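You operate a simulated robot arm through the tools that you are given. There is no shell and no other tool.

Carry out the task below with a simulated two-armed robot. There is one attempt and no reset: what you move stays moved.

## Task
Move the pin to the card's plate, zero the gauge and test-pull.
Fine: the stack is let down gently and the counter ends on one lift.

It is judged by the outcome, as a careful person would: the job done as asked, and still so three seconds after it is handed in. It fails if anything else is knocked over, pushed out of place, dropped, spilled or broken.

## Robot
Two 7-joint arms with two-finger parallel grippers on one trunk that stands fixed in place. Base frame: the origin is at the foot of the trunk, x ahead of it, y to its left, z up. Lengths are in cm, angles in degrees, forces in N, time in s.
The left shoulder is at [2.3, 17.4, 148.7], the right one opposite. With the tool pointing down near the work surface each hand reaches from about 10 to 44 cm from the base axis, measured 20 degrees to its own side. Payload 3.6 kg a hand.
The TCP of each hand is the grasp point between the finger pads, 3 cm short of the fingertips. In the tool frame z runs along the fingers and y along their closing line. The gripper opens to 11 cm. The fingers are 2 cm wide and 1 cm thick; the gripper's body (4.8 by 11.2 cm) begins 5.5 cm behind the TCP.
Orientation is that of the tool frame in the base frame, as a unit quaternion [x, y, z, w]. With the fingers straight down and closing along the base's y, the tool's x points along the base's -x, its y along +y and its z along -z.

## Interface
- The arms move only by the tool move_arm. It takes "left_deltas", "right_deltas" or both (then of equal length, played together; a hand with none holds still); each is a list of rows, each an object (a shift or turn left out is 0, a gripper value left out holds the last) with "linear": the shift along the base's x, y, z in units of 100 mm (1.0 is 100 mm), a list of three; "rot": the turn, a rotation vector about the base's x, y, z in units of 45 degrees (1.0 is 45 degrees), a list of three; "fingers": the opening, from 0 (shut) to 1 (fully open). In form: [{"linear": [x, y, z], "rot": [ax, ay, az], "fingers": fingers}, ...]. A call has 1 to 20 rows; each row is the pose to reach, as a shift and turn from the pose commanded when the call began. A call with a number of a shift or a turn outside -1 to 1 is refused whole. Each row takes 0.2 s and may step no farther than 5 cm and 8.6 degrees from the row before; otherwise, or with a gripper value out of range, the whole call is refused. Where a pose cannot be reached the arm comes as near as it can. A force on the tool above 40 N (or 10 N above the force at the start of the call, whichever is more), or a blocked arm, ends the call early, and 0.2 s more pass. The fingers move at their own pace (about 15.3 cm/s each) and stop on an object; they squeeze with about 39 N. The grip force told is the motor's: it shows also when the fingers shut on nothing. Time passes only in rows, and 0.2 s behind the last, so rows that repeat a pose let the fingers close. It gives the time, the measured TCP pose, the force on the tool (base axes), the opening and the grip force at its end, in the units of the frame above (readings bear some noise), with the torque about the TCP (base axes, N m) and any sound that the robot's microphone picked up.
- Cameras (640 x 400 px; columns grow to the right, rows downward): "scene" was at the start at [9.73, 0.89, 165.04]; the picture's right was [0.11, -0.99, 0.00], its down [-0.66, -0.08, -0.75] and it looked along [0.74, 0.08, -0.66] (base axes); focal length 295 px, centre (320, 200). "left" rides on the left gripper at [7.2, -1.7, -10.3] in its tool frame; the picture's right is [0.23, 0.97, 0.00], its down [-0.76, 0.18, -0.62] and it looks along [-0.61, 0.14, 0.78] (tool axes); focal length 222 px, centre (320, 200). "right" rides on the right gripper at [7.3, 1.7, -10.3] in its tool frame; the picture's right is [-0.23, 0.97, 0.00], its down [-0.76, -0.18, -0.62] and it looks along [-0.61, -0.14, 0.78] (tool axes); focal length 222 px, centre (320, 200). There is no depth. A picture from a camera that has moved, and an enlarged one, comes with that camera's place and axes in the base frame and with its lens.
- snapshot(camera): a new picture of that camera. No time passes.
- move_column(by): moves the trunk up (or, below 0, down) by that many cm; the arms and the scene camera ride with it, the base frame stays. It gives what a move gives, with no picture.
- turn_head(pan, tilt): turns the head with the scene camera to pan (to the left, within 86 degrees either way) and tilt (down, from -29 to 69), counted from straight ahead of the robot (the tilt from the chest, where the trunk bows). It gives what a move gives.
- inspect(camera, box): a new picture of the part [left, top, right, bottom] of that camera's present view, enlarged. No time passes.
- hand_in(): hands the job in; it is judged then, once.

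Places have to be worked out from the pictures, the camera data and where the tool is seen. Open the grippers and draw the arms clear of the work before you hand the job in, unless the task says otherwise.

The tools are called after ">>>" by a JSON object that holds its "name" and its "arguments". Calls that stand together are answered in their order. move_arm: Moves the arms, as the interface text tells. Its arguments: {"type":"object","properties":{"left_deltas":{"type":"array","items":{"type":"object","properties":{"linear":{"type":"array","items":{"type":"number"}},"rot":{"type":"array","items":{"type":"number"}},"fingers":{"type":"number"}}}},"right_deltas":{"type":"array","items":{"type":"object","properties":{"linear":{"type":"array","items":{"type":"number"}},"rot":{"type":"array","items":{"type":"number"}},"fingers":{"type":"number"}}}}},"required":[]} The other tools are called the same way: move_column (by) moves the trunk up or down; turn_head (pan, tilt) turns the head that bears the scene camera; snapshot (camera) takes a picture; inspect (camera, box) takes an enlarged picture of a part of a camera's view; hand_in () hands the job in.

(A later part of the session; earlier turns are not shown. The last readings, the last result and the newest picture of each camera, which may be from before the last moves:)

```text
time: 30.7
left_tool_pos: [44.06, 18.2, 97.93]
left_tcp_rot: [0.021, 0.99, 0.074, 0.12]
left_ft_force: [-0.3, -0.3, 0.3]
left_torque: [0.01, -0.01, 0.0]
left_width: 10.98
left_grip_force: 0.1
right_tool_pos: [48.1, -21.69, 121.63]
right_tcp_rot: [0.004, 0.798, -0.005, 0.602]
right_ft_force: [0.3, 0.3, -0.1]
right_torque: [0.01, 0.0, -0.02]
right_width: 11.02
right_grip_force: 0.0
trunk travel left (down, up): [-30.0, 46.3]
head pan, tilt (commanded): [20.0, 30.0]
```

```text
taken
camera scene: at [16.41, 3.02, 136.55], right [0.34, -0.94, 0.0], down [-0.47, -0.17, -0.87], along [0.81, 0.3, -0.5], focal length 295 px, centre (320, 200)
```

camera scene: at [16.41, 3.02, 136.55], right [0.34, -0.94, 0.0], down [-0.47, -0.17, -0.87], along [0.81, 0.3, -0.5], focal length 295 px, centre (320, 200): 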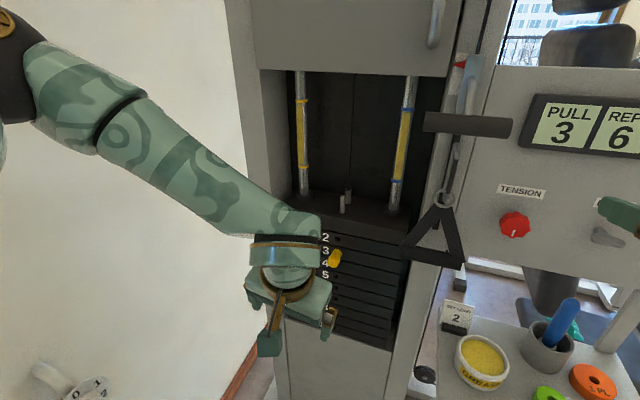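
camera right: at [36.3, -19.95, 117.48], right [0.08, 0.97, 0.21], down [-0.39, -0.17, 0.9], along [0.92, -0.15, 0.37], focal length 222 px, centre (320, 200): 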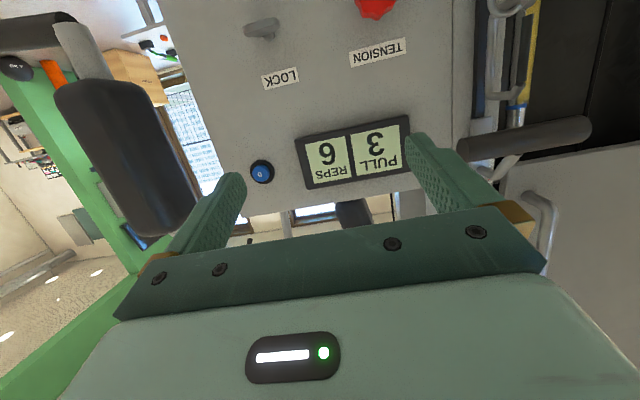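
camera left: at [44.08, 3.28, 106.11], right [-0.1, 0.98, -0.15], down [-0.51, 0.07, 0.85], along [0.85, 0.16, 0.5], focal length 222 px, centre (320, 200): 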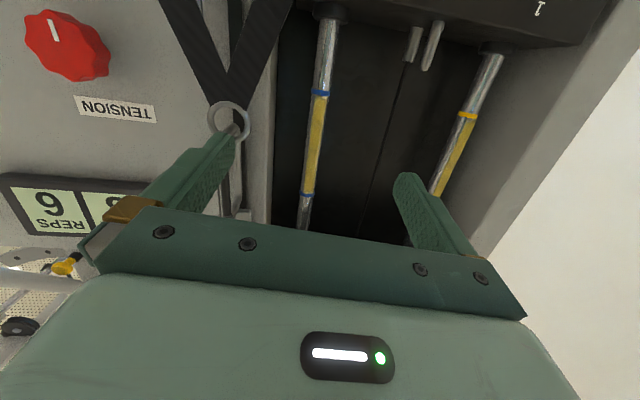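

The elbow is back out to the left. I'll rotate the hand towards forward-pointing with its closing line vertical, in two halves, drifting only slightly forward.

>>> {"name": "move_arm", "arguments": {"left_deltas": [{"linear": [0.06, 0, 0.05], "rot": [0.107, -0.086, -0.097]}, {"linear": [0.12, 0, 0.1], "rot": [0.214, -0.172, -0.194]}, {"linear": [0.18, 0, 0.15], "rot": [0.321, -0.258, -0.291]}, {"linear": [0.25, 0, 0.2], "rot": [0.427, -0.345, -0.389]}, {"linear": [0.31, 0, 0.25], "rot": [0.534, -0.431, -0.486]}, {"linear": [0.38, 0, 0.3], "rot": [0.641, -0.517, -0.583]}, {"linear": [0.45, 0, 0.35], "rot": [0.748, -0.603, -0.68]}]}}

>>> {"name": "snapshot", "arguments": {"camera": "scene"}}

```text
time: 32.3
left_tool_pos: [48.36, 18.14, 101.49]
left_tcp_rot: [0.292, 0.832, 0.321, 0.346]
left_ft_force: [0.0, 0.1, -0.8]
left_torque: [0.04, -0.01, 0.02]
left_width: 11.02
left_grip_force: 0.1
right_tool_pos: [48.21, -21.79, 121.61]
right_tcp_rot: [0.004, 0.798, -0.006, 0.602]
right_ft_force: [-0.7, -0.5, -0.4]
right_torque: [0.03, 0.0, 0.02]
right_width: 11.01
right_grip_force: 0.0
trunk travel left (down, up): [-30.0, 46.3]
head pan, tilt (commanded): [20.0, 30.0]
```

```text
taken
camera scene: at [16.42, 3.02, 136.56], right [0.34, -0.94, 0.0], down [-0.47, -0.17, -0.87], along [0.81, 0.3, -0.5], focal length 295 px, centre (320, 200)
```

scene: 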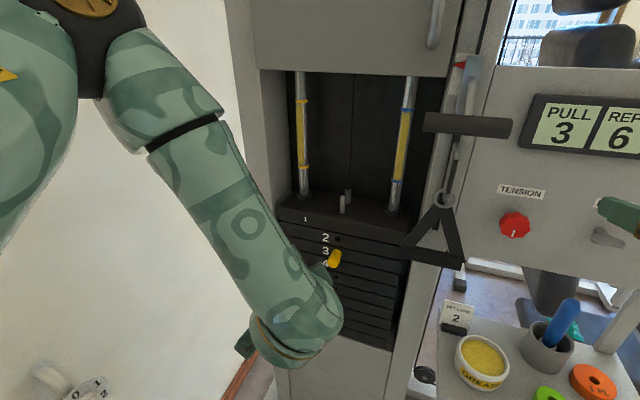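

The first half was reached without trouble. I'll continue with the second half.

>>> {"name": "move_arm", "arguments": {"left_deltas": [{"linear": [0.06, 0, 0.05], "rot": [0.107, -0.086, -0.097]}, {"linear": [0.12, 0, 0.1], "rot": [0.214, -0.172, -0.194]}, {"linear": [0.18, 0, 0.15], "rot": [0.321, -0.258, -0.291]}, {"linear": [0.25, 0, 0.2], "rot": [0.427, -0.345, -0.389]}, {"linear": [0.31, 0, 0.25], "rot": [0.534, -0.431, -0.486]}, {"linear": [0.38, 0, 0.3], "rot": [0.641, -0.517, -0.583]}, {"linear": [0.45, 0, 0.35], "rot": [0.748, -0.603, -0.68]}]}}

>>> {"name": "snapshot", "arguments": {"camera": "scene"}}

>>> {"name": "snapshot", "arguments": {"camera": "left"}}

```text
time: 33.9
left_tool_pos: [48.15, 7.07, 114.49]
left_tcp_rot: [0.501, 0.518, 0.5, 0.481]
left_ft_force: [-1.1, -0.3, 0.0]
left_torque: [-0.03, 0.01, 0.02]
left_width: 11.0
left_grip_force: 0.1
left hand out of reach, approached as far as the arm can: row 2, 3, 4, 5, 6, 7
right_tool_pos: [48.15, -21.69, 121.69]
right_tcp_rot: [0.005, 0.798, -0.006, 0.602]
right_ft_force: [-0.1, 0.8, -0.3]
right_torque: [0.0, 0.0, 0.03]
right_width: 11.01
right_grip_force: 0.1
trunk travel left (down, up): [-30.0, 46.3]
head pan, tilt (commanded): [20.0, 30.0]
```

```text
taken
camera scene: at [16.36, 3.06, 136.59], right [0.34, -0.94, 0.0], down [-0.47, -0.17, -0.87], along [0.81, 0.3, -0.5], focal length 295 px, centre (320, 200)
```

scene: 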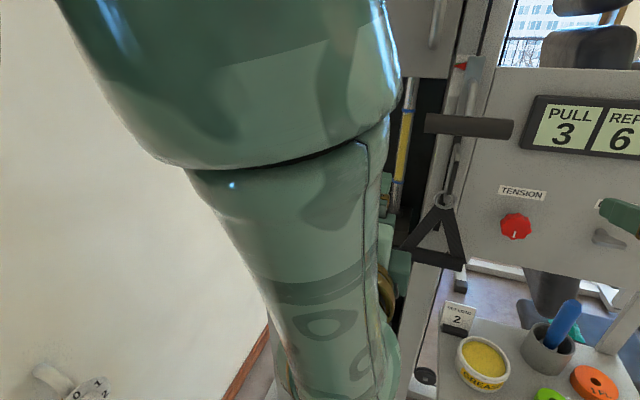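

```text
taken
camera left: at [37.45, 13.96, 113.31], right [0.03, 0.23, 0.97], down [-0.59, -0.79, 0.2], along [0.81, -0.58, 0.11], focal length 222 px, centre (320, 200)
```

left: 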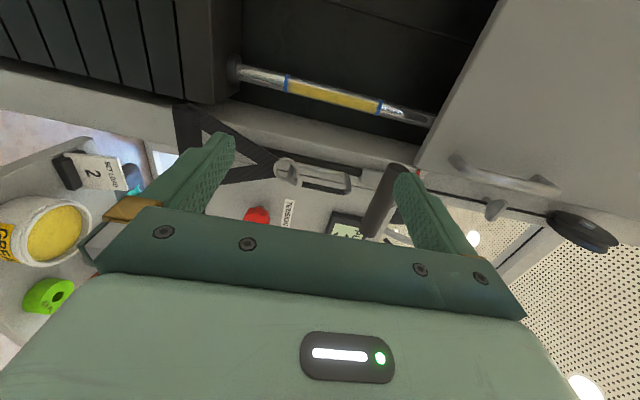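

The orientation is now right (fingers forward, closing vertical), but the wrist is too close in. With the elbow up, moving out, left and down should be natural, so I'll go diagonally away from the handle.

>>> {"name": "move_arm", "arguments": {"left_deltas": [{"linear": [0.05, 0.15, -0.1]}, {"linear": [0.15, 0.3, -0.2]}, {"linear": [0.25, 0.5, -0.35]}, {"linear": [0.35, 0.7, -0.5]}, {"linear": [0.5, 0.85, -0.65]}, {"linear": [0.65, 1.0, -0.8]}, {"linear": [0.8, 1.0, -1.0]}, {"linear": [0.8, 1.0, -1.0]}]}}

>>> {"name": "snapshot", "arguments": {"camera": "scene"}}

>>> {"name": "snapshot", "arguments": {"camera": "left"}}

```text
time: 35.7
left_tool_pos: [50.05, 5.19, 113.12]
left_tcp_rot: [0.499, 0.522, 0.501, 0.478]
left_ft_force: [-0.2, -0.1, -0.5]
left_torque: [-0.02, 0.0, -0.01]
left_width: 10.99
left_grip_force: 0.1
left hand out of reach, approached as far as the arm can: row 1, 2, 3, 4, 5, 6, 7, 8
right_tool_pos: [48.15, -21.72, 121.82]
right_tcp_rot: [0.004, 0.798, -0.005, 0.602]
right_ft_force: [0.2, 1.0, 0.2]
right_torque: [0.0, 0.01, 0.03]
right_width: 10.97
right_grip_force: 0.1
trunk travel left (down, up): [-30.0, 46.3]
head pan, tilt (commanded): [20.0, 30.0]
```

```text
taken
camera scene: at [16.25, 3.05, 136.58], right [0.34, -0.94, 0.0], down [-0.47, -0.17, -0.87], along [0.81, 0.3, -0.5], focal length 295 px, centre (320, 200)
```

scene: 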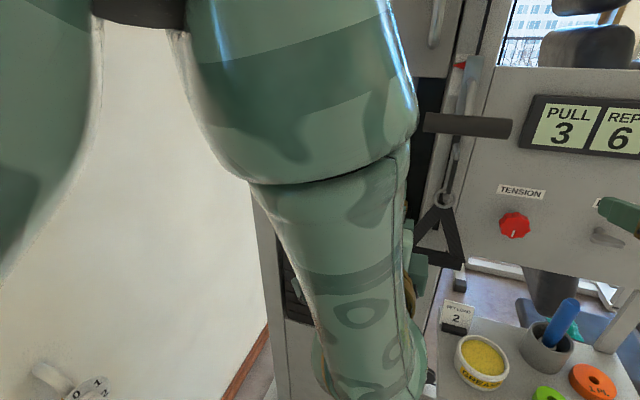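

```text
taken
camera left: at [39.25, 12.0, 111.83], right [0.03, 0.23, 0.97], down [-0.58, -0.79, 0.2], along [0.81, -0.57, 0.11], focal length 222 px, centre (320, 200)
```

left: 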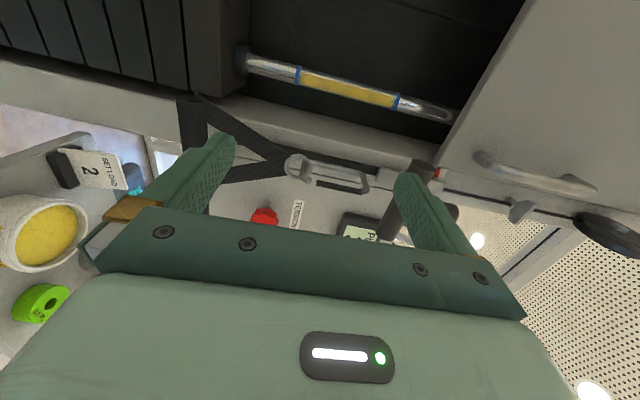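

The arm is at a limit of its elbow-up posture with the trunk at this height. I'll reverse the rotation back to the comfortable posture, then lower the trunk so the work is level with the shoulders, where forward pointing should be feasible.

>>> {"name": "move_arm", "arguments": {"left_deltas": [{"linear": [-0.2, 0.0, 0.0], "rot": [-0.05, 0.04, 0.045]}, {"linear": [-0.25, 0.1, 0.0], "rot": [-0.15, 0.12, 0.135]}, {"linear": [-0.25, 0.25, 0.0], "rot": [-0.25, 0.2, 0.23]}, {"linear": [-0.25, 0.4, 0.0], "rot": [-0.357, 0.287, 0.324]}, {"linear": [-0.25, 0.55, 0.0], "rot": [-0.464, 0.373, 0.421]}, {"linear": [-0.25, 0.7, 0.0], "rot": [-0.57, 0.46, 0.518]}, {"linear": [-0.25, 0.85, 0.0], "rot": [-0.677, 0.546, 0.615]}, {"linear": [-0.25, 1.0, 0.0], "rot": [-0.748, 0.603, 0.68]}]}}

>>> {"name": "move_arm", "arguments": {"left_deltas": [{"linear": [-0.05, 0.05, 0.0], "rot": [-0.107, 0.086, 0.097]}, {"linear": [-0.1, 0.1, 0.0], "rot": [-0.214, 0.172, 0.194]}, {"linear": [-0.15, 0.15, 0.0], "rot": [-0.321, 0.258, 0.291]}, {"linear": [-0.2, 0.2, 0.0], "rot": [-0.427, 0.345, 0.389]}, {"linear": [-0.25, 0.25, 0.0], "rot": [-0.534, 0.431, 0.486]}, {"linear": [-0.3, 0.3, 0.0], "rot": [-0.641, 0.517, 0.583]}, {"linear": [-0.35, 0.35, 0.0], "rot": [-0.748, 0.603, 0.68]}]}}

>>> {"name": "snapshot", "arguments": {"camera": "scene"}}

```text
time: 37.5
left_tool_pos: [46.69, 15.11, 113.35]
left_tcp_rot: [0.291, 0.846, 0.31, 0.323]
left_ft_force: [-0.8, 0.8, -0.3]
left_torque: [-0.01, -0.01, -0.02]
left_width: 11.0
left_grip_force: 0.0
right_tool_pos: [48.21, -21.65, 121.77]
right_tcp_rot: [0.004, 0.798, -0.006, 0.602]
right_ft_force: [-0.2, 0.3, -0.4]
right_torque: [0.01, -0.04, -0.03]
right_width: 10.98
right_grip_force: 0.1
trunk travel left (down, up): [-30.0, 46.3]
head pan, tilt (commanded): [20.0, 30.0]
```

```text
time: 39.1
left_tool_pos: [42.95, 18.54, 113.1]
left_tcp_rot: [0.021, 0.993, 0.056, 0.099]
left_ft_force: [0.8, -0.8, -0.2]
left_torque: [-0.01, 0.0, 0.0]
left_width: 11.01
left_grip_force: 0.1
right_tool_pos: [48.23, -21.62, 121.56]
right_tcp_rot: [0.003, 0.798, -0.006, 0.602]
right_ft_force: [-0.4, 0.3, -0.5]
right_torque: [-0.01, 0.0, -0.03]
right_width: 11.01
right_grip_force: 0.0
trunk travel left (down, up): [-30.0, 46.3]
head pan, tilt (commanded): [20.0, 30.0]
```

```text
taken
camera scene: at [16.43, 3.1, 136.55], right [0.34, -0.94, 0.0], down [-0.47, -0.17, -0.87], along [0.81, 0.3, -0.5], focal length 295 px, centre (320, 200)
```

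scene: 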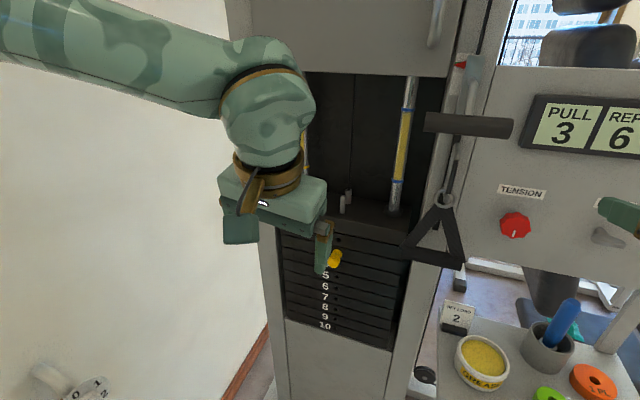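

The left arm recovered its comfortable posture, and the right hand shows that near-horizontal pointing works at about shoulder height. I'll lower the trunk further so the pin is near shoulder level.

>>> {"name": "move_column", "arguments": {"by": -27}}

>>> {"name": "turn_head", "arguments": {"pan": 15, "tilt": 15}}

>>> {"name": "snapshot", "arguments": {"camera": "scene"}}

```text
time: 41.3
left_tool_pos: [43.41, 18.53, 89.08]
left_tcp_rot: [0.023, 0.994, 0.055, 0.094]
left_ft_force: [0.6, -0.4, -0.1]
left_torque: [0.0, 0.01, 0.0]
left_width: 10.99
left_grip_force: 0.1
right_tool_pos: [57.72, -21.26, 86.04]
right_tcp_rot: [0.004, 0.872, 0.0, 0.489]
right_ft_force: [1.3, -0.5, 9.4]
right_torque: [0.52, -0.21, 0.0]
right_width: 10.94
right_grip_force: 0.0
trunk travel left (down, up): [-6.2, 70.1]
head pan, tilt (commanded): [20.0, 30.0]
stopped: the force on the tool passed its limit at 62 N (the readings are from after the stop); the commanded pose is now the measured one
```

```text
time: 42.1
left_tool_pos: [43.29, 18.61, 88.99]
left_tcp_rot: [0.022, 0.994, 0.055, 0.095]
left_ft_force: [-0.5, -0.4, 0.0]
left_torque: [0.0, -0.01, 0.01]
left_width: 10.99
left_grip_force: 0.1
right_tool_pos: [57.67, -21.16, 86.01]
right_tcp_rot: [0.005, 0.872, -0.001, 0.489]
right_ft_force: [4.7, -1.4, 14.5]
right_torque: [0.79, -0.42, -0.32]
right_width: 10.95
right_grip_force: 0.0
trunk travel left (down, up): [-6.2, 70.1]
head pan, tilt (commanded): [15.0, 15.0]
```

```text
taken
camera scene: at [29.93, 2.37, 113.99], right [0.26, -0.97, 0.0], down [-0.25, -0.07, -0.97], along [0.93, 0.25, -0.26], focal length 295 px, centre (320, 200)
```

scene: 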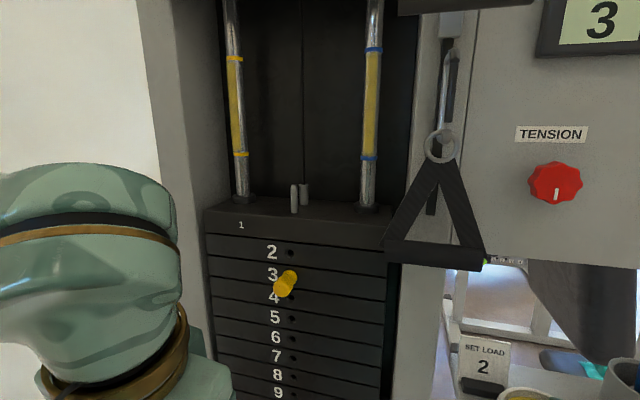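

The trunk swung forward as it lowered, and the right hand touched something with an upward force of about 14 N. I'll look before moving anything.

>>> {"name": "snapshot", "arguments": {"camera": "right"}}

>>> {"name": "turn_head", "arguments": {"pan": -20, "tilt": 40}}

>>> {"name": "snapshot", "arguments": {"camera": "scene"}}

```text
taken
camera right: at [45.04, -19.53, 85.33], right [0.13, 0.97, 0.2], down [-0.14, -0.18, 0.97], along [0.98, -0.15, 0.11], focal length 222 px, centre (320, 200)
```

right: 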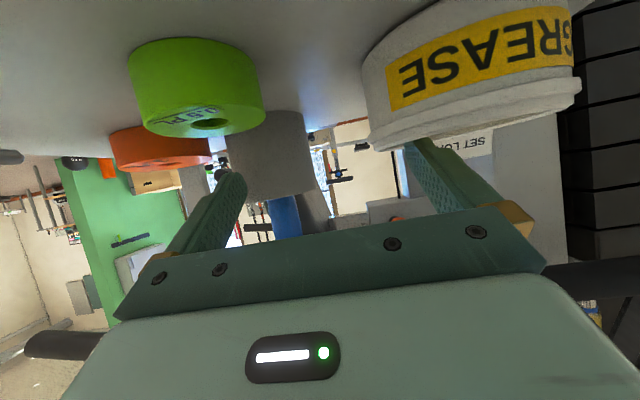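

```text
time: 43.1
left_tool_pos: [43.18, 18.52, 89.1]
left_tcp_rot: [0.023, 0.994, 0.055, 0.094]
left_ft_force: [0.0, -0.3, 0.0]
left_torque: [-0.01, -0.05, -0.01]
left_width: 10.98
left_grip_force: 0.1
right_tool_pos: [57.58, -21.31, 86.03]
right_tcp_rot: [0.004, 0.873, -0.001, 0.488]
right_ft_force: [7.5, -1.9, 19.0]
right_torque: [1.02, -0.56, -0.41]
right_width: 10.96
right_grip_force: 0.0
trunk travel left (down, up): [-6.2, 70.1]
head pan, tilt (commanded): [-20.0, 40.0]
```

```text
taken
camera scene: at [28.9, -2.94, 110.05], right [-0.34, -0.94, 0.0], down [-0.6, 0.22, -0.77], along [0.72, -0.26, -0.64], focal length 295 px, centre (320, 200)
```

scene: 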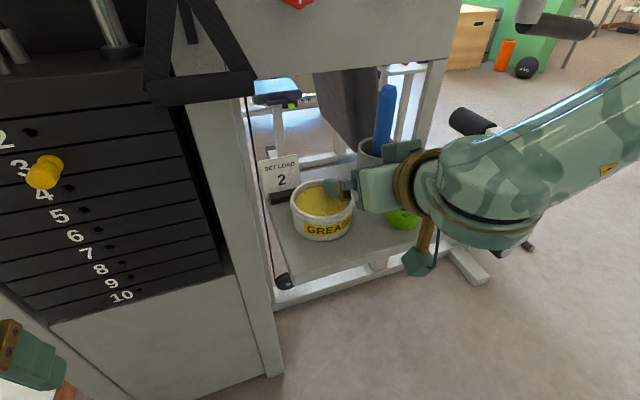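

The right hand's inner finger is pressing on the rim of the GREASE cup, which still stands upright. I'll lift that hand gently straight up.

>>> {"name": "move_arm", "arguments": {"right_deltas": [{"linear": [0, 0, 0.05]}, {"linear": [0, 0, 0.1]}, {"linear": [0, 0, 0.2]}, {"linear": [0, 0, 0.3]}, {"linear": [0, 0, 0.4]}, {"linear": [0, 0, 0.5]}]}}

>>> {"name": "snapshot", "arguments": {"camera": "right"}}

>>> {"name": "snapshot", "arguments": {"camera": "scene"}}

```text
time: 44.5
left_tool_pos: [43.38, 18.52, 89.01]
left_tcp_rot: [0.022, 0.994, 0.054, 0.095]
left_ft_force: [0.2, 0.1, -0.6]
left_torque: [-0.06, 0.01, 0.02]
left_width: 10.99
left_grip_force: 0.1
right_tool_pos: [57.8, -21.4, 91.02]
right_tcp_rot: [0.004, 0.873, -0.001, 0.487]
right_ft_force: [-0.2, -0.3, 0.1]
right_torque: [0.02, -0.01, -0.01]
right_width: 10.99
right_grip_force: 0.1
trunk travel left (down, up): [-6.2, 70.1]
head pan, tilt (commanded): [-20.0, 40.0]
```

```text
taken
camera right: at [45.18, -19.6, 90.41], right [0.13, 0.97, 0.19], down [-0.13, -0.18, 0.98], along [0.98, -0.15, 0.11], focal length 222 px, centre (320, 200)
```

right: 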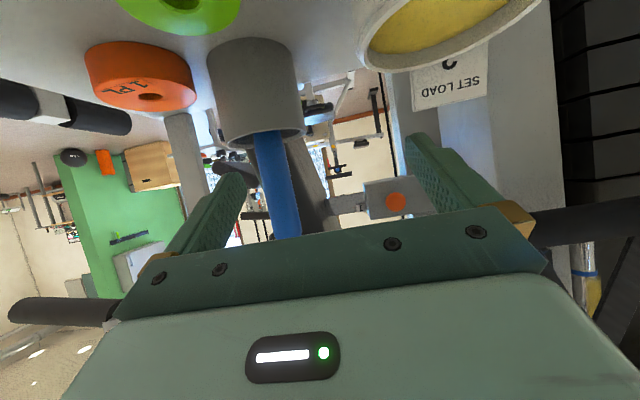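

```text
taken
camera scene: at [28.97, -2.98, 110.01], right [-0.34, -0.94, 0.0], down [-0.6, 0.22, -0.77], along [0.72, -0.26, -0.64], focal length 295 px, centre (320, 200)
```

scene: 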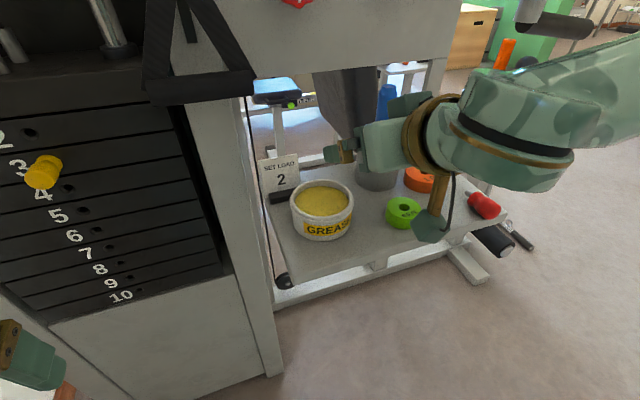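

The force is gone and the cup stands upright; I'll keep an eye on it. Next I'll level the left hand's small roll and pitch it forward at pin height, staying short of the stack.

>>> {"name": "move_arm", "arguments": {"left_deltas": [{"linear": [0.1, 0, 0.2], "rot": [-0.07, 0, 0]}, {"linear": [0.2, 0, 0.4], "rot": [-0.142, 0, 0]}, {"linear": [0.3, 0, 0.6], "rot": [-0.142, 0, 0]}, {"linear": [0.5, 0, 0.8], "rot": [-0.142, 0, 0]}]}}

>>> {"name": "move_arm", "arguments": {"left_deltas": [{"linear": [0.1, 0, 0], "rot": [0, -0.15, 0]}, {"linear": [0.2, 0, 0], "rot": [0, -0.3, 0]}, {"linear": [0.3, 0, 0], "rot": [0, -0.45, 0]}, {"linear": [0.4, 0, 0], "rot": [0, -0.6, 0]}, {"linear": [0.5, 0, 0], "rot": [0, -0.75, 0]}, {"linear": [0.6, 0, 0], "rot": [0, -0.9, 0]}]}}

>>> {"name": "turn_head", "arguments": {"pan": 10, "tilt": 25}}

>>> {"name": "snapshot", "arguments": {"camera": "scene"}}

```text
time: 45.5
left_tool_pos: [48.04, 18.5, 96.77]
left_tcp_rot: [0.018, 0.995, -0.001, 0.095]
left_ft_force: [-0.1, 0.3, 0.6]
left_torque: [0.0, 0.02, 0.02]
left_width: 10.98
left_grip_force: 0.0
right_tool_pos: [57.87, -21.37, 91.17]
right_tcp_rot: [0.004, 0.873, -0.002, 0.488]
right_ft_force: [0.1, -0.6, -0.1]
right_torque: [0.01, 0.04, 0.0]
right_width: 11.01
right_grip_force: 0.1
trunk travel left (down, up): [-6.2, 70.1]
head pan, tilt (commanded): [-20.0, 40.0]
```

```text
time: 46.9
left_tool_pos: [54.58, 18.4, 96.94]
left_tcp_rot: [0.016, 0.901, 0.005, 0.434]
left_ft_force: [-0.6, -0.4, 0.2]
left_torque: [0.0, -0.02, -0.01]
left_width: 10.99
left_grip_force: 0.0
right_tool_pos: [57.85, -21.39, 91.12]
right_tcp_rot: [0.004, 0.873, -0.001, 0.488]
right_ft_force: [0.1, 0.9, -0.2]
right_torque: [0.01, 0.0, 0.0]
right_width: 11.02
right_grip_force: 0.0
trunk travel left (down, up): [-6.2, 70.1]
head pan, tilt (commanded): [-20.0, 40.0]
```

```text
time: 47.8
left_tool_pos: [54.39, 18.57, 96.96]
left_tcp_rot: [0.017, 0.901, 0.005, 0.433]
left_ft_force: [0.9, 0.3, 0.3]
left_torque: [0.02, -0.02, -0.01]
left_width: 11.0
left_grip_force: 0.0
right_tool_pos: [57.8, -21.32, 91.14]
right_tcp_rot: [0.004, 0.873, -0.001, 0.488]
right_ft_force: [-0.1, -0.3, -1.1]
right_torque: [-0.01, -0.03, 0.01]
right_width: 11.03
right_grip_force: 0.0
trunk travel left (down, up): [-6.2, 70.1]
head pan, tilt (commanded): [10.0, 25.0]
```

```text
taken
camera scene: at [30.06, 1.52, 112.34], right [0.17, -0.98, 0.0], down [-0.42, -0.07, -0.91], along [0.89, 0.16, -0.42], focal length 295 px, centre (320, 200)
```

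scene: 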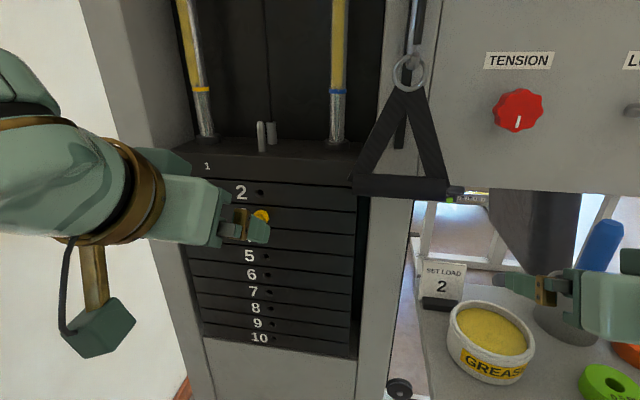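

The pitch to about 39° below horizontal was reached cleanly this time. I'll try another 15° or so.

>>> {"name": "move_arm", "arguments": {"left_deltas": [{"linear": [0, 0, 0.0], "rot": [0, -0.12, 0]}, {"linear": [0, 0, 0.0], "rot": [0, -0.24, 0]}, {"linear": [0, 0, 0.0], "rot": [0, -0.36, 0]}]}}

>>> {"name": "snapshot", "arguments": {"camera": "left"}}

>>> {"name": "snapshot", "arguments": {"camera": "scene"}}

```text
time: 48.6
left_tool_pos: [55.88, 18.1, 97.75]
left_tcp_rot: [0.015, 0.83, 0.009, 0.557]
left_ft_force: [0.0, -0.6, 0.5]
left_torque: [0.0, 0.01, -0.01]
left_width: 11.0
left_grip_force: 0.1
left hand out of reach, approached as far as the arm can: row 3
right_tool_pos: [57.77, -21.27, 90.95]
right_tcp_rot: [0.004, 0.873, -0.001, 0.488]
right_ft_force: [0.3, 0.2, -0.7]
right_torque: [-0.03, -0.01, -0.02]
right_width: 10.99
right_grip_force: 0.1
trunk travel left (down, up): [-6.2, 70.1]
head pan, tilt (commanded): [10.0, 25.0]
```

```text
taken
camera left: at [43.44, 16.74, 94.94], right [-0.07, 0.98, -0.18], down [-0.28, 0.15, 0.95], along [0.96, 0.12, 0.27], focal length 222 px, centre (320, 200)
```

left: 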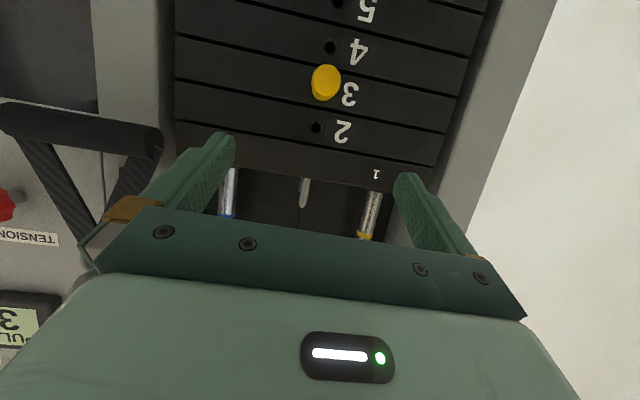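

```text
taken
camera scene: at [30.07, 1.52, 112.33], right [0.17, -0.98, 0.0], down [-0.42, -0.07, -0.91], along [0.89, 0.16, -0.42], focal length 295 px, centre (320, 200)
```

scene: 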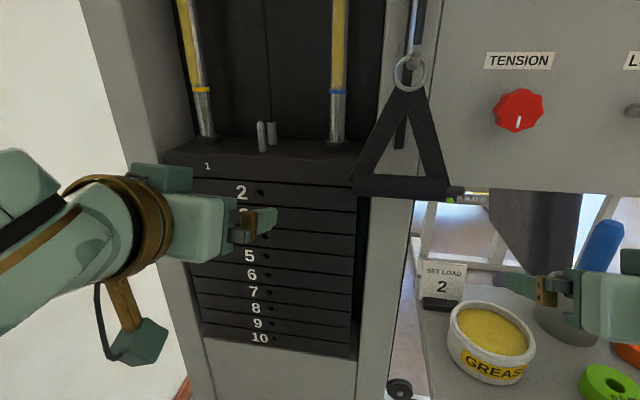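

TCP is at [55.9, 18.1, 97.8], pitched about 22° below horizontal, and the left camera sees the pin and hole 2 clearly. I'll enlarge both views to locate them.

>>> {"name": "inspect", "arguments": {"camera": "left", "box": [240, 0, 440, 200]}}

>>> {"name": "inspect", "arguments": {"camera": "scene", "box": [190, 150, 350, 250]}}

```text
2.00 times, centred on (340, 100) of left
camera zoom: at [43.44, 16.74, 94.94], right [-0.07, 0.98, -0.18], down [-0.28, 0.15, 0.95], along [0.96, 0.12, 0.27], focal length 444 px, centre (280, 400)
```

zoom: 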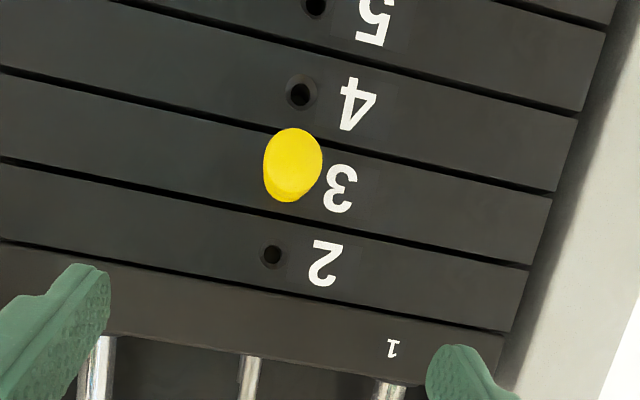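

```text
4.00 times, centred on (270, 200) of scene
camera zoom: at [30.07, 1.52, 112.33], right [0.17, -0.98, 0.0], down [-0.42, -0.07, -0.91], along [0.89, 0.16, -0.42], focal length 1179 px, centre (520, 200)
```

zoom: 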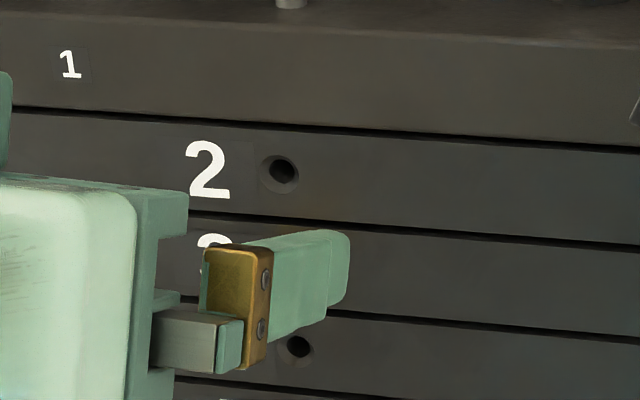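

Both cameras agree on hole 2 at [69.8, 18.07, 94.0] and hole 3 at z≈89.96 (4.0 cm spacing). The knob's outer face is near x≈65.7 and its diameter about 2.6 cm. I'll part-close the left fingers and bring the hand to a pre-grasp in front of the pin.

>>> {"name": "move_arm", "arguments": {"left_deltas": [{"linear": [0.0, 0, -0.1], "rot": [0, 0.05, 0], "fingers": 0.5}, {"linear": [0.05, 0, -0.25], "rot": [0, 0.1, 0], "fingers": 0.5}, {"linear": [0.1, 0, -0.4], "rot": [0, 0.13, 0], "fingers": 0.5}, {"linear": [0.2, 0, -0.5], "rot": [0, 0.13, 0], "fingers": 0.5}, {"linear": [0.3, 0, -0.575], "rot": [0, 0.13, 0], "fingers": 0.5}]}}

>>> {"name": "snapshot", "arguments": {"camera": "left"}}

>>> {"name": "snapshot", "arguments": {"camera": "scene"}}

```text
time: 49.8
left_tool_pos: [58.63, 18.29, 91.93]
left_tcp_rot: [0.016, 0.858, 0.007, 0.513]
left_ft_force: [0.4, -0.4, -0.2]
left_torque: [0.06, -0.01, 0.04]
left_width: 5.48
left_grip_force: 0.1
right_tool_pos: [57.75, -21.26, 91.1]
right_tcp_rot: [0.005, 0.873, -0.002, 0.488]
right_ft_force: [-0.8, 0.4, 0.6]
right_torque: [-0.02, 0.0, 0.02]
right_width: 11.03
right_grip_force: 0.0
trunk travel left (down, up): [-6.2, 70.1]
head pan, tilt (commanded): [10.0, 25.0]
```

```text
taken
camera left: at [46.13, 16.83, 90.47], right [-0.09, 0.98, -0.17], down [-0.19, 0.15, 0.97], along [0.98, 0.12, 0.17], focal length 222 px, centre (320, 200)
```

left: 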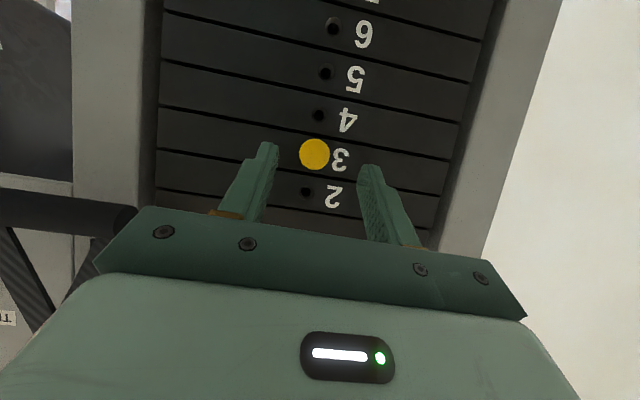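

```text
taken
camera scene: at [30.06, 1.53, 112.34], right [0.17, -0.98, 0.0], down [-0.42, -0.07, -0.91], along [0.89, 0.16, -0.42], focal length 295 px, centre (320, 200)
```

scene: 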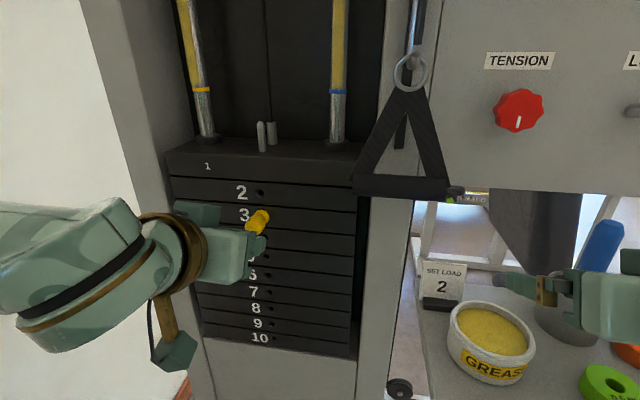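

The hand is reaching well, with the pin centred between the fingers. I'll advance to straddle the knob, with the tips stopping just short of the plate face.

>>> {"name": "move_arm", "arguments": {"left_deltas": [{"linear": [0.18, -0.01, -0.05]}, {"linear": [0.36, -0.02, -0.1]}, {"linear": [0.5, -0.02, -0.12]}, {"linear": [0.62, -0.02, -0.14]}, {"linear": [0.72, -0.02, -0.15]}]}}

>>> {"name": "snapshot", "arguments": {"camera": "left"}}

>>> {"name": "inspect", "arguments": {"camera": "scene", "box": [190, 150, 350, 270]}}

```text
time: 51.0
left_tool_pos: [65.88, 17.9, 90.43]
left_tcp_rot: [0.015, 0.858, 0.007, 0.513]
left_ft_force: [0.0, 0.3, -0.3]
left_torque: [0.01, 0.04, -0.01]
left_width: 5.51
left_grip_force: 0.0
right_tool_pos: [57.89, -21.27, 91.16]
right_tcp_rot: [0.005, 0.873, -0.002, 0.487]
right_ft_force: [-0.4, 0.8, 0.6]
right_torque: [0.03, 0.03, -0.04]
right_width: 10.99
right_grip_force: 0.1
trunk travel left (down, up): [-6.2, 70.1]
head pan, tilt (commanded): [10.0, 25.0]
```

```text
taken
camera left: at [53.35, 16.53, 88.94], right [-0.09, 0.98, -0.17], down [-0.19, 0.15, 0.97], along [0.98, 0.12, 0.17], focal length 222 px, centre (320, 200)
```

left: 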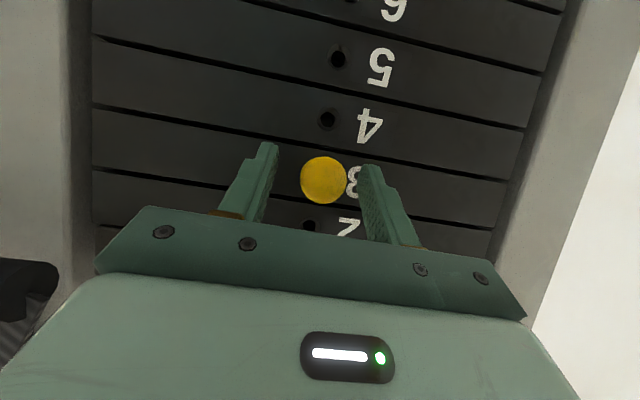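

```text
3.33 times, centred on (270, 210) of scene
camera zoom: at [30.07, 1.53, 112.33], right [0.17, -0.98, 0.0], down [-0.42, -0.07, -0.91], along [0.89, 0.16, -0.42], focal length 982 px, centre (487, 167)
```

zoom: 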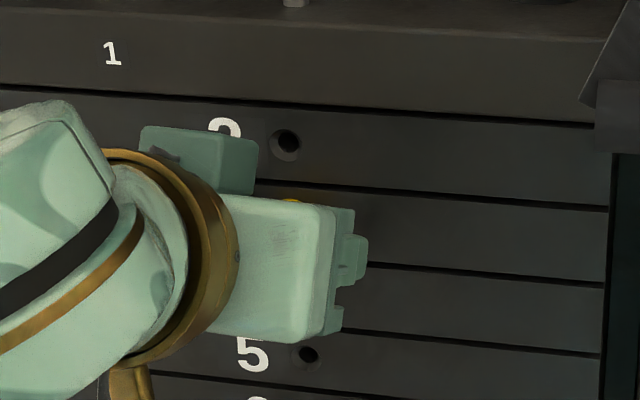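

The knob face is at [65.7, 18.0, 89.9], centred between the fingers, with the TCP at [65.9, 17.9, 90.4]. I'll close on it.

>>> {"name": "move_arm", "arguments": {"left_deltas": [{"linear": [0, 0, 0], "fingers": 0.3}, {"linear": [0, 0, 0], "fingers": 0.15}, {"linear": [0, 0, 0], "fingers": 0.0}, {"linear": [0, 0, 0], "fingers": 0.0}, {"linear": [0, 0, 0], "fingers": 0.0}]}}

>>> {"name": "snapshot", "arguments": {"camera": "left"}}

```text
time: 52.2
left_tool_pos: [65.94, 17.95, 90.43]
left_tcp_rot: [0.015, 0.858, 0.007, 0.513]
left_ft_force: [0.9, 7.1, 1.3]
left_torque: [-0.03, 0.03, 0.32]
left_width: 2.52
left_grip_force: 38.8
right_tool_pos: [57.82, -21.23, 91.14]
right_tcp_rot: [0.004, 0.873, -0.002, 0.488]
right_ft_force: [0.6, 1.3, -0.4]
right_torque: [0.04, 0.0, -0.03]
right_width: 11.02
right_grip_force: 0.0
trunk travel left (down, up): [-6.2, 70.1]
head pan, tilt (commanded): [10.0, 25.0]
```

```text
taken
camera left: at [53.34, 16.63, 88.95], right [-0.09, 0.98, -0.17], down [-0.19, 0.15, 0.97], along [0.98, 0.12, 0.17], focal length 222 px, centre (320, 200)
```

left: 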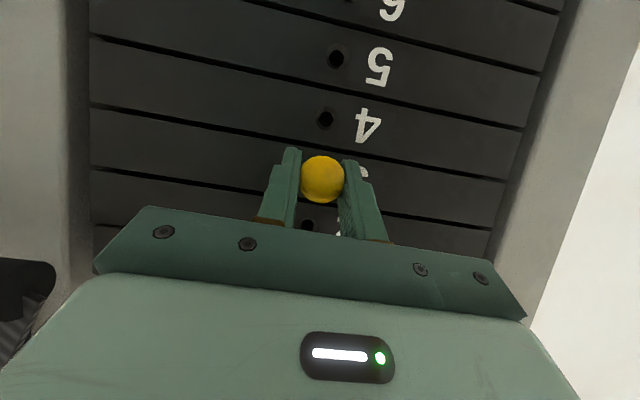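

The knob is gripped at 2.52 cm width, with a slight sideways load of 7 N. I'll shift about 1 mm to relieve that and pull the pin straight back.

>>> {"name": "move_arm", "arguments": {"left_deltas": [{"linear": [0, 0.012, 0]}, {"linear": [-0.03, 0.012, 0]}, {"linear": [-0.08, 0.012, 0]}, {"linear": [-0.15, 0.012, 0]}, {"linear": [-0.25, 0.012, 0]}]}}

>>> {"name": "snapshot", "arguments": {"camera": "left"}}

```text
time: 53.4
left_tool_pos: [63.3, 18.14, 90.48]
left_tcp_rot: [0.016, 0.858, 0.007, 0.513]
left_ft_force: [0.5, 0.6, 0.7]
left_torque: [-0.01, 0.0, 0.03]
left_width: 2.49
left_grip_force: 39.3
right_tool_pos: [57.85, -21.3, 91.08]
right_tcp_rot: [0.004, 0.873, -0.001, 0.488]
right_ft_force: [-0.1, -0.7, -0.3]
right_torque: [-0.02, 0.0, 0.0]
right_width: 10.99
right_grip_force: 0.1
trunk travel left (down, up): [-6.2, 70.1]
head pan, tilt (commanded): [10.0, 25.0]
```

```text
taken
camera left: at [50.86, 16.74, 88.96], right [-0.09, 0.98, -0.17], down [-0.19, 0.15, 0.97], along [0.98, 0.12, 0.17], focal length 222 px, centre (320, 200)
```

left: 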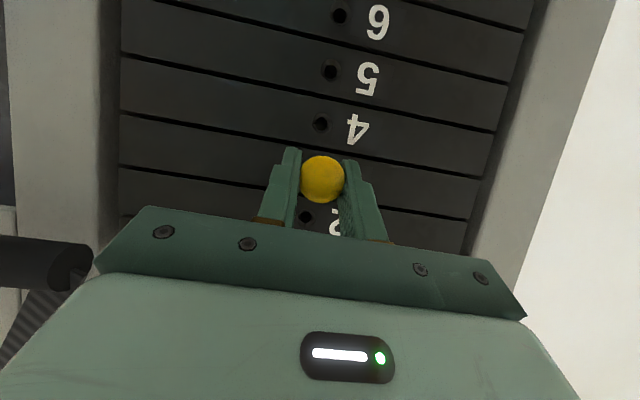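

The pin slides out freely, still square in the grip. I'll keep pulling back in small steps.

>>> {"name": "move_arm", "arguments": {"left_deltas": [{"linear": [-0.1, 0, 0]}, {"linear": [-0.2, 0, 0]}, {"linear": [-0.3, 0, 0]}, {"linear": [-0.4, 0, 0]}]}}

>>> {"name": "inspect", "arguments": {"camera": "scene", "box": [190, 150, 350, 270]}}

>>> {"name": "snapshot", "arguments": {"camera": "left"}}

```text
time: 54.4
left_tool_pos: [59.46, 18.03, 90.51]
left_tcp_rot: [0.015, 0.858, 0.008, 0.514]
left_ft_force: [-0.1, 0.6, -1.6]
left_torque: [0.0, 0.04, -0.02]
left_width: 2.5
left_grip_force: 38.8
right_tool_pos: [57.86, -21.38, 91.08]
right_tcp_rot: [0.004, 0.873, -0.001, 0.488]
right_ft_force: [-0.5, 0.3, -0.7]
right_torque: [0.0, -0.01, 0.02]
right_width: 11.0
right_grip_force: 0.1
trunk travel left (down, up): [-6.2, 70.1]
head pan, tilt (commanded): [10.0, 25.0]
```

```text
3.33 times, centred on (270, 210) of scene
camera zoom: at [30.05, 1.53, 112.34], right [0.17, -0.98, 0.0], down [-0.42, -0.07, -0.91], along [0.89, 0.16, -0.42], focal length 982 px, centre (487, 167)
```

zoom: 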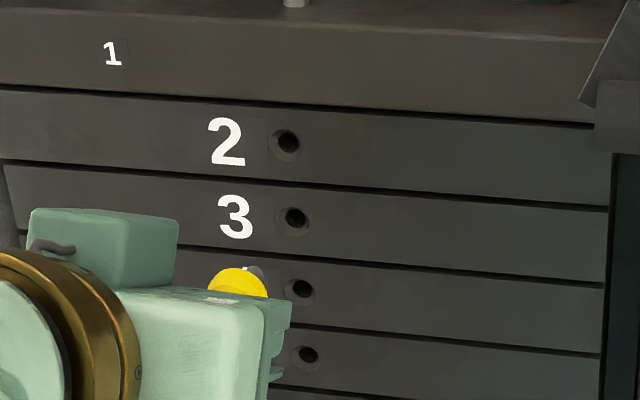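

```text
taken
camera left: at [46.88, 16.68, 88.94], right [-0.09, 0.98, -0.17], down [-0.19, 0.15, 0.97], along [0.98, 0.12, 0.17], focal length 222 px, centre (320, 200)
```

left: 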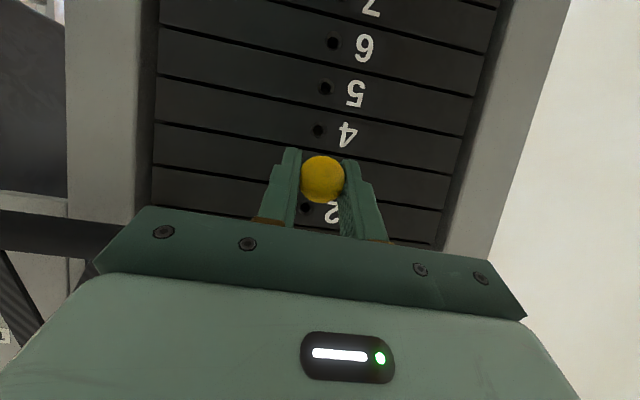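

Hole 3 now looks empty, so the pin appears to be out. I'll zoom in to see its shaft.

>>> {"name": "inspect", "arguments": {"camera": "scene", "box": [235, 195, 285, 245]}}

>>> {"name": "inspect", "arguments": {"camera": "left", "box": [270, 100, 380, 240]}}

```text
8.00 times, centred on (260, 220) of scene
camera zoom: at [30.05, 1.53, 112.34], right [0.17, -0.98, 0.0], down [-0.42, -0.07, -0.91], along [0.89, 0.16, -0.42], focal length 2358 px, centre (800, 40)
```

zoom: 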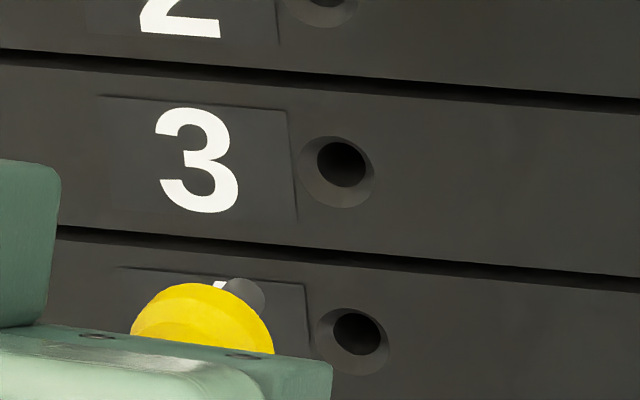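

```text
2.86 times, centred on (325, 170) of left
camera zoom: at [46.88, 16.68, 88.94], right [-0.09, 0.98, -0.17], down [-0.19, 0.15, 0.97], along [0.98, 0.12, 0.17], focal length 635 px, centre (306, 286)
```

zoom: 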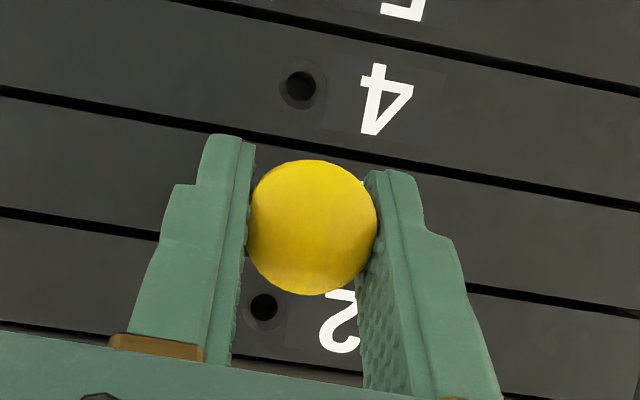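

The pin is clear of the stack, with its shaft tip near x≈64.7 and level. I'll raise it one plate spacing (4.0 cm) and check the alignment with hole 2.

>>> {"name": "move_arm", "arguments": {"left_deltas": [{"linear": [0, 0, 0.1]}, {"linear": [0, 0, 0.2]}, {"linear": [0, 0, 0.3]}, {"linear": [0, 0, 0.401]}, {"linear": [0, 0, 0.401]}]}}

>>> {"name": "inspect", "arguments": {"camera": "scene", "box": [220, 160, 300, 220]}}

>>> {"name": "inspect", "arguments": {"camera": "left", "box": [240, 100, 400, 220]}}

```text
time: 55.6
left_tool_pos: [59.38, 18.0, 94.58]
left_tcp_rot: [0.015, 0.858, 0.007, 0.513]
left_ft_force: [0.4, -0.4, -0.4]
left_torque: [-0.01, 0.02, 0.0]
left_width: 2.49
left_grip_force: 39.0
right_tool_pos: [57.83, -21.44, 91.25]
right_tcp_rot: [0.004, 0.873, -0.002, 0.488]
right_ft_force: [0.1, 0.2, 0.4]
right_torque: [-0.02, 0.03, 0.01]
right_width: 10.99
right_grip_force: 0.0
trunk travel left (down, up): [-6.2, 70.1]
head pan, tilt (commanded): [10.0, 25.0]
```

```text
6.67 times, centred on (260, 190) of scene
camera zoom: at [30.07, 1.53, 112.34], right [0.17, -0.98, 0.0], down [-0.42, -0.07, -0.91], along [0.89, 0.16, -0.42], focal length 1965 px, centre (720, 267)
```

zoom: 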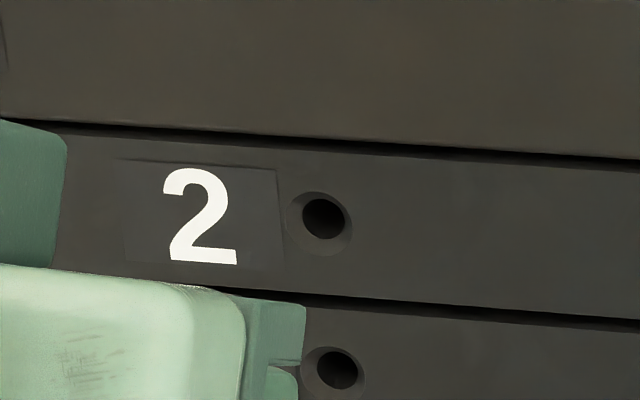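

```text
3.33 times, centred on (320, 160) of left
camera zoom: at [46.89, 16.71, 93.07], right [-0.09, 0.98, -0.17], down [-0.19, 0.15, 0.97], along [0.98, 0.12, 0.17], focal length 740 px, centre (320, 333)
```

zoom: 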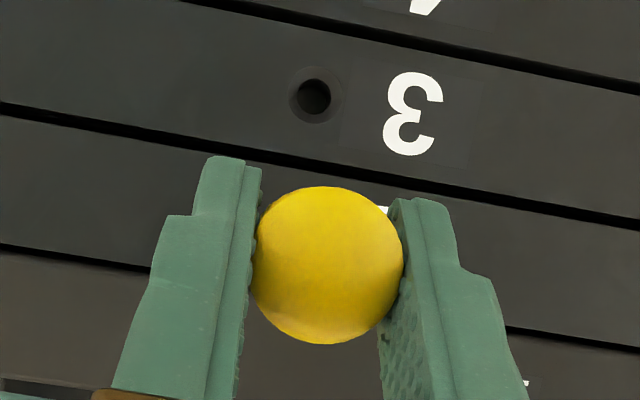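

Alignment looks right to within about a millimetre, and the hole is chamfered. I'll advance to just short of the face and look again.

>>> {"name": "move_arm", "arguments": {"left_deltas": [{"linear": [0.1, 0, -0.004]}, {"linear": [0.2, 0, -0.004]}, {"linear": [0.3, 0, -0.004]}, {"linear": [0.4, 0, -0.004]}, {"linear": [0.4, 0, -0.004]}]}}

>>> {"name": "inspect", "arguments": {"camera": "left", "box": [240, 100, 400, 220]}}

>>> {"name": "inspect", "arguments": {"camera": "scene", "box": [220, 160, 300, 220]}}

```text
time: 56.8
left_tool_pos: [63.39, 17.93, 94.48]
left_tcp_rot: [0.015, 0.858, 0.008, 0.513]
left_ft_force: [-0.4, -0.4, -0.3]
left_torque: [-0.02, 0.03, 0.01]
left_width: 2.49
left_grip_force: 38.9
right_tool_pos: [57.8, -21.37, 91.04]
right_tcp_rot: [0.004, 0.873, -0.001, 0.487]
right_ft_force: [-0.3, 0.3, -1.3]
right_torque: [0.01, 0.0, 0.0]
right_width: 11.0
right_grip_force: 0.0
trunk travel left (down, up): [-6.2, 70.1]
head pan, tilt (commanded): [10.0, 25.0]
```

```text
3.33 times, centred on (320, 160) of left
camera zoom: at [50.87, 16.63, 92.89], right [-0.09, 0.98, -0.17], down [-0.19, 0.15, 0.97], along [0.98, 0.12, 0.17], focal length 740 px, centre (320, 333)
```

zoom: 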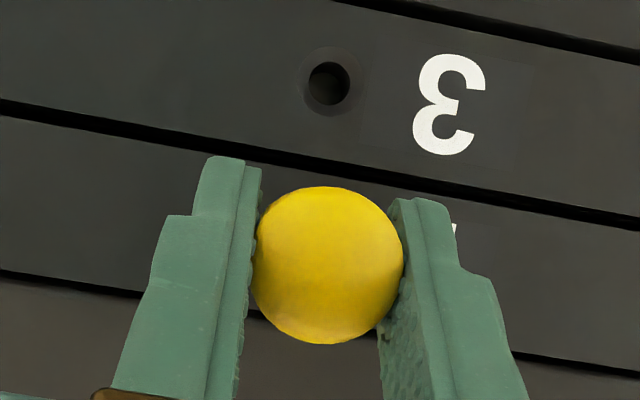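

```text
6.67 times, centred on (260, 190) of scene
camera zoom: at [30.06, 1.53, 112.34], right [0.17, -0.98, 0.0], down [-0.42, -0.07, -0.91], along [0.89, 0.16, -0.42], focal length 1965 px, centre (720, 267)
```

zoom: 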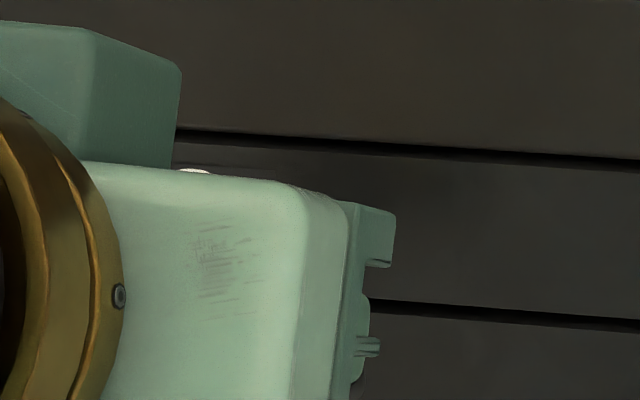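

The computed knob axis (y 18.11, z 93.9) matches hole 2 (y 18.1, z 94.0). I'll push in slowly the remaining 2.5 cm, watching the force.

>>> {"name": "move_arm", "arguments": {"left_deltas": [{"linear": [0.04, 0, 0.005]}, {"linear": [0.08, 0, 0.006]}, {"linear": [0.12, 0, 0.006]}, {"linear": [0.16, 0, 0.006]}, {"linear": [0.2, 0, 0.006]}, {"linear": [0.23, 0, 0.006]}, {"linear": [0.25, 0, 0.006]}, {"linear": [0.25, 0, 0.006]}]}}

>>> {"name": "snapshot", "arguments": {"camera": "left"}}

```text
time: 58.6
left_tool_pos: [65.67, 18.24, 94.59]
left_tcp_rot: [0.015, 0.858, 0.007, 0.513]
left_ft_force: [-0.2, -0.5, -1.9]
left_torque: [0.02, 0.07, 0.02]
left_width: 2.5
left_grip_force: 39.1
right_tool_pos: [57.8, -21.42, 91.02]
right_tcp_rot: [0.005, 0.873, -0.002, 0.487]
right_ft_force: [0.4, 0.7, -0.1]
right_torque: [0.02, 0.03, 0.02]
right_width: 11.01
right_grip_force: 0.1
trunk travel left (down, up): [-6.2, 70.1]
head pan, tilt (commanded): [10.0, 25.0]
```

```text
taken
camera left: at [53.3, 16.78, 93.06], right [-0.09, 0.98, -0.17], down [-0.19, 0.15, 0.97], along [0.98, 0.12, 0.17], focal length 222 px, centre (320, 200)
```

left: 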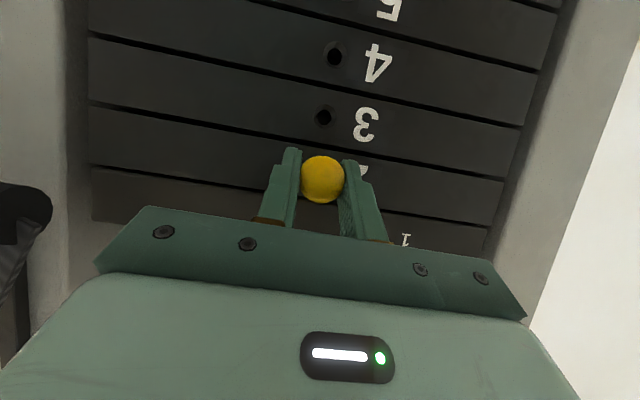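

No resistance and the pin is nearly at its original depth. I'll press gently a little further to seat it.

>>> {"name": "move_arm", "arguments": {"left_deltas": [{"linear": [0.01, 0, 0]}, {"linear": [0.02, 0, 0]}, {"linear": [0.03, 0, 0]}, {"linear": [0.035, 0, 0]}]}}

>>> {"name": "inspect", "arguments": {"camera": "left", "box": [240, 100, 400, 220]}}

```text
time: 59.6
left_tool_pos: [65.84, 18.01, 94.55]
left_tcp_rot: [0.016, 0.858, 0.006, 0.513]
left_ft_force: [-25.1, -0.2, -7.6]
left_torque: [-0.01, 0.39, 0.26]
left_width: 2.52
left_grip_force: 38.7
right_tool_pos: [57.58, -21.29, 91.25]
right_tcp_rot: [0.004, 0.872, -0.002, 0.489]
right_ft_force: [0.0, -0.2, 0.3]
right_torque: [-0.03, 0.02, 0.0]
right_width: 10.99
right_grip_force: 0.0
trunk travel left (down, up): [-6.2, 70.1]
head pan, tilt (commanded): [10.0, 25.0]
```

```text
3.33 times, centred on (320, 160) of left
camera zoom: at [53.36, 16.68, 93.06], right [-0.09, 0.98, -0.17], down [-0.18, 0.15, 0.97], along [0.98, 0.12, 0.17], focal length 740 px, centre (320, 333)
```

zoom: 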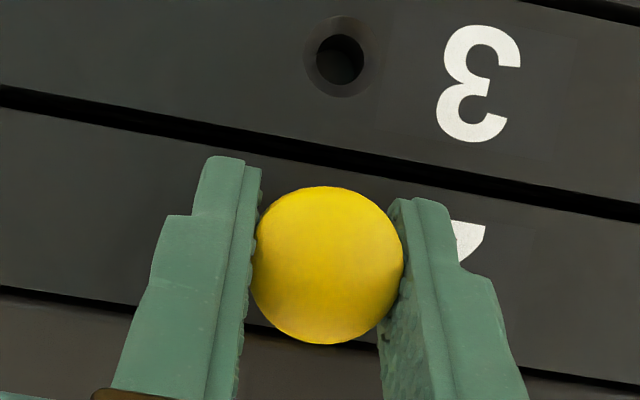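

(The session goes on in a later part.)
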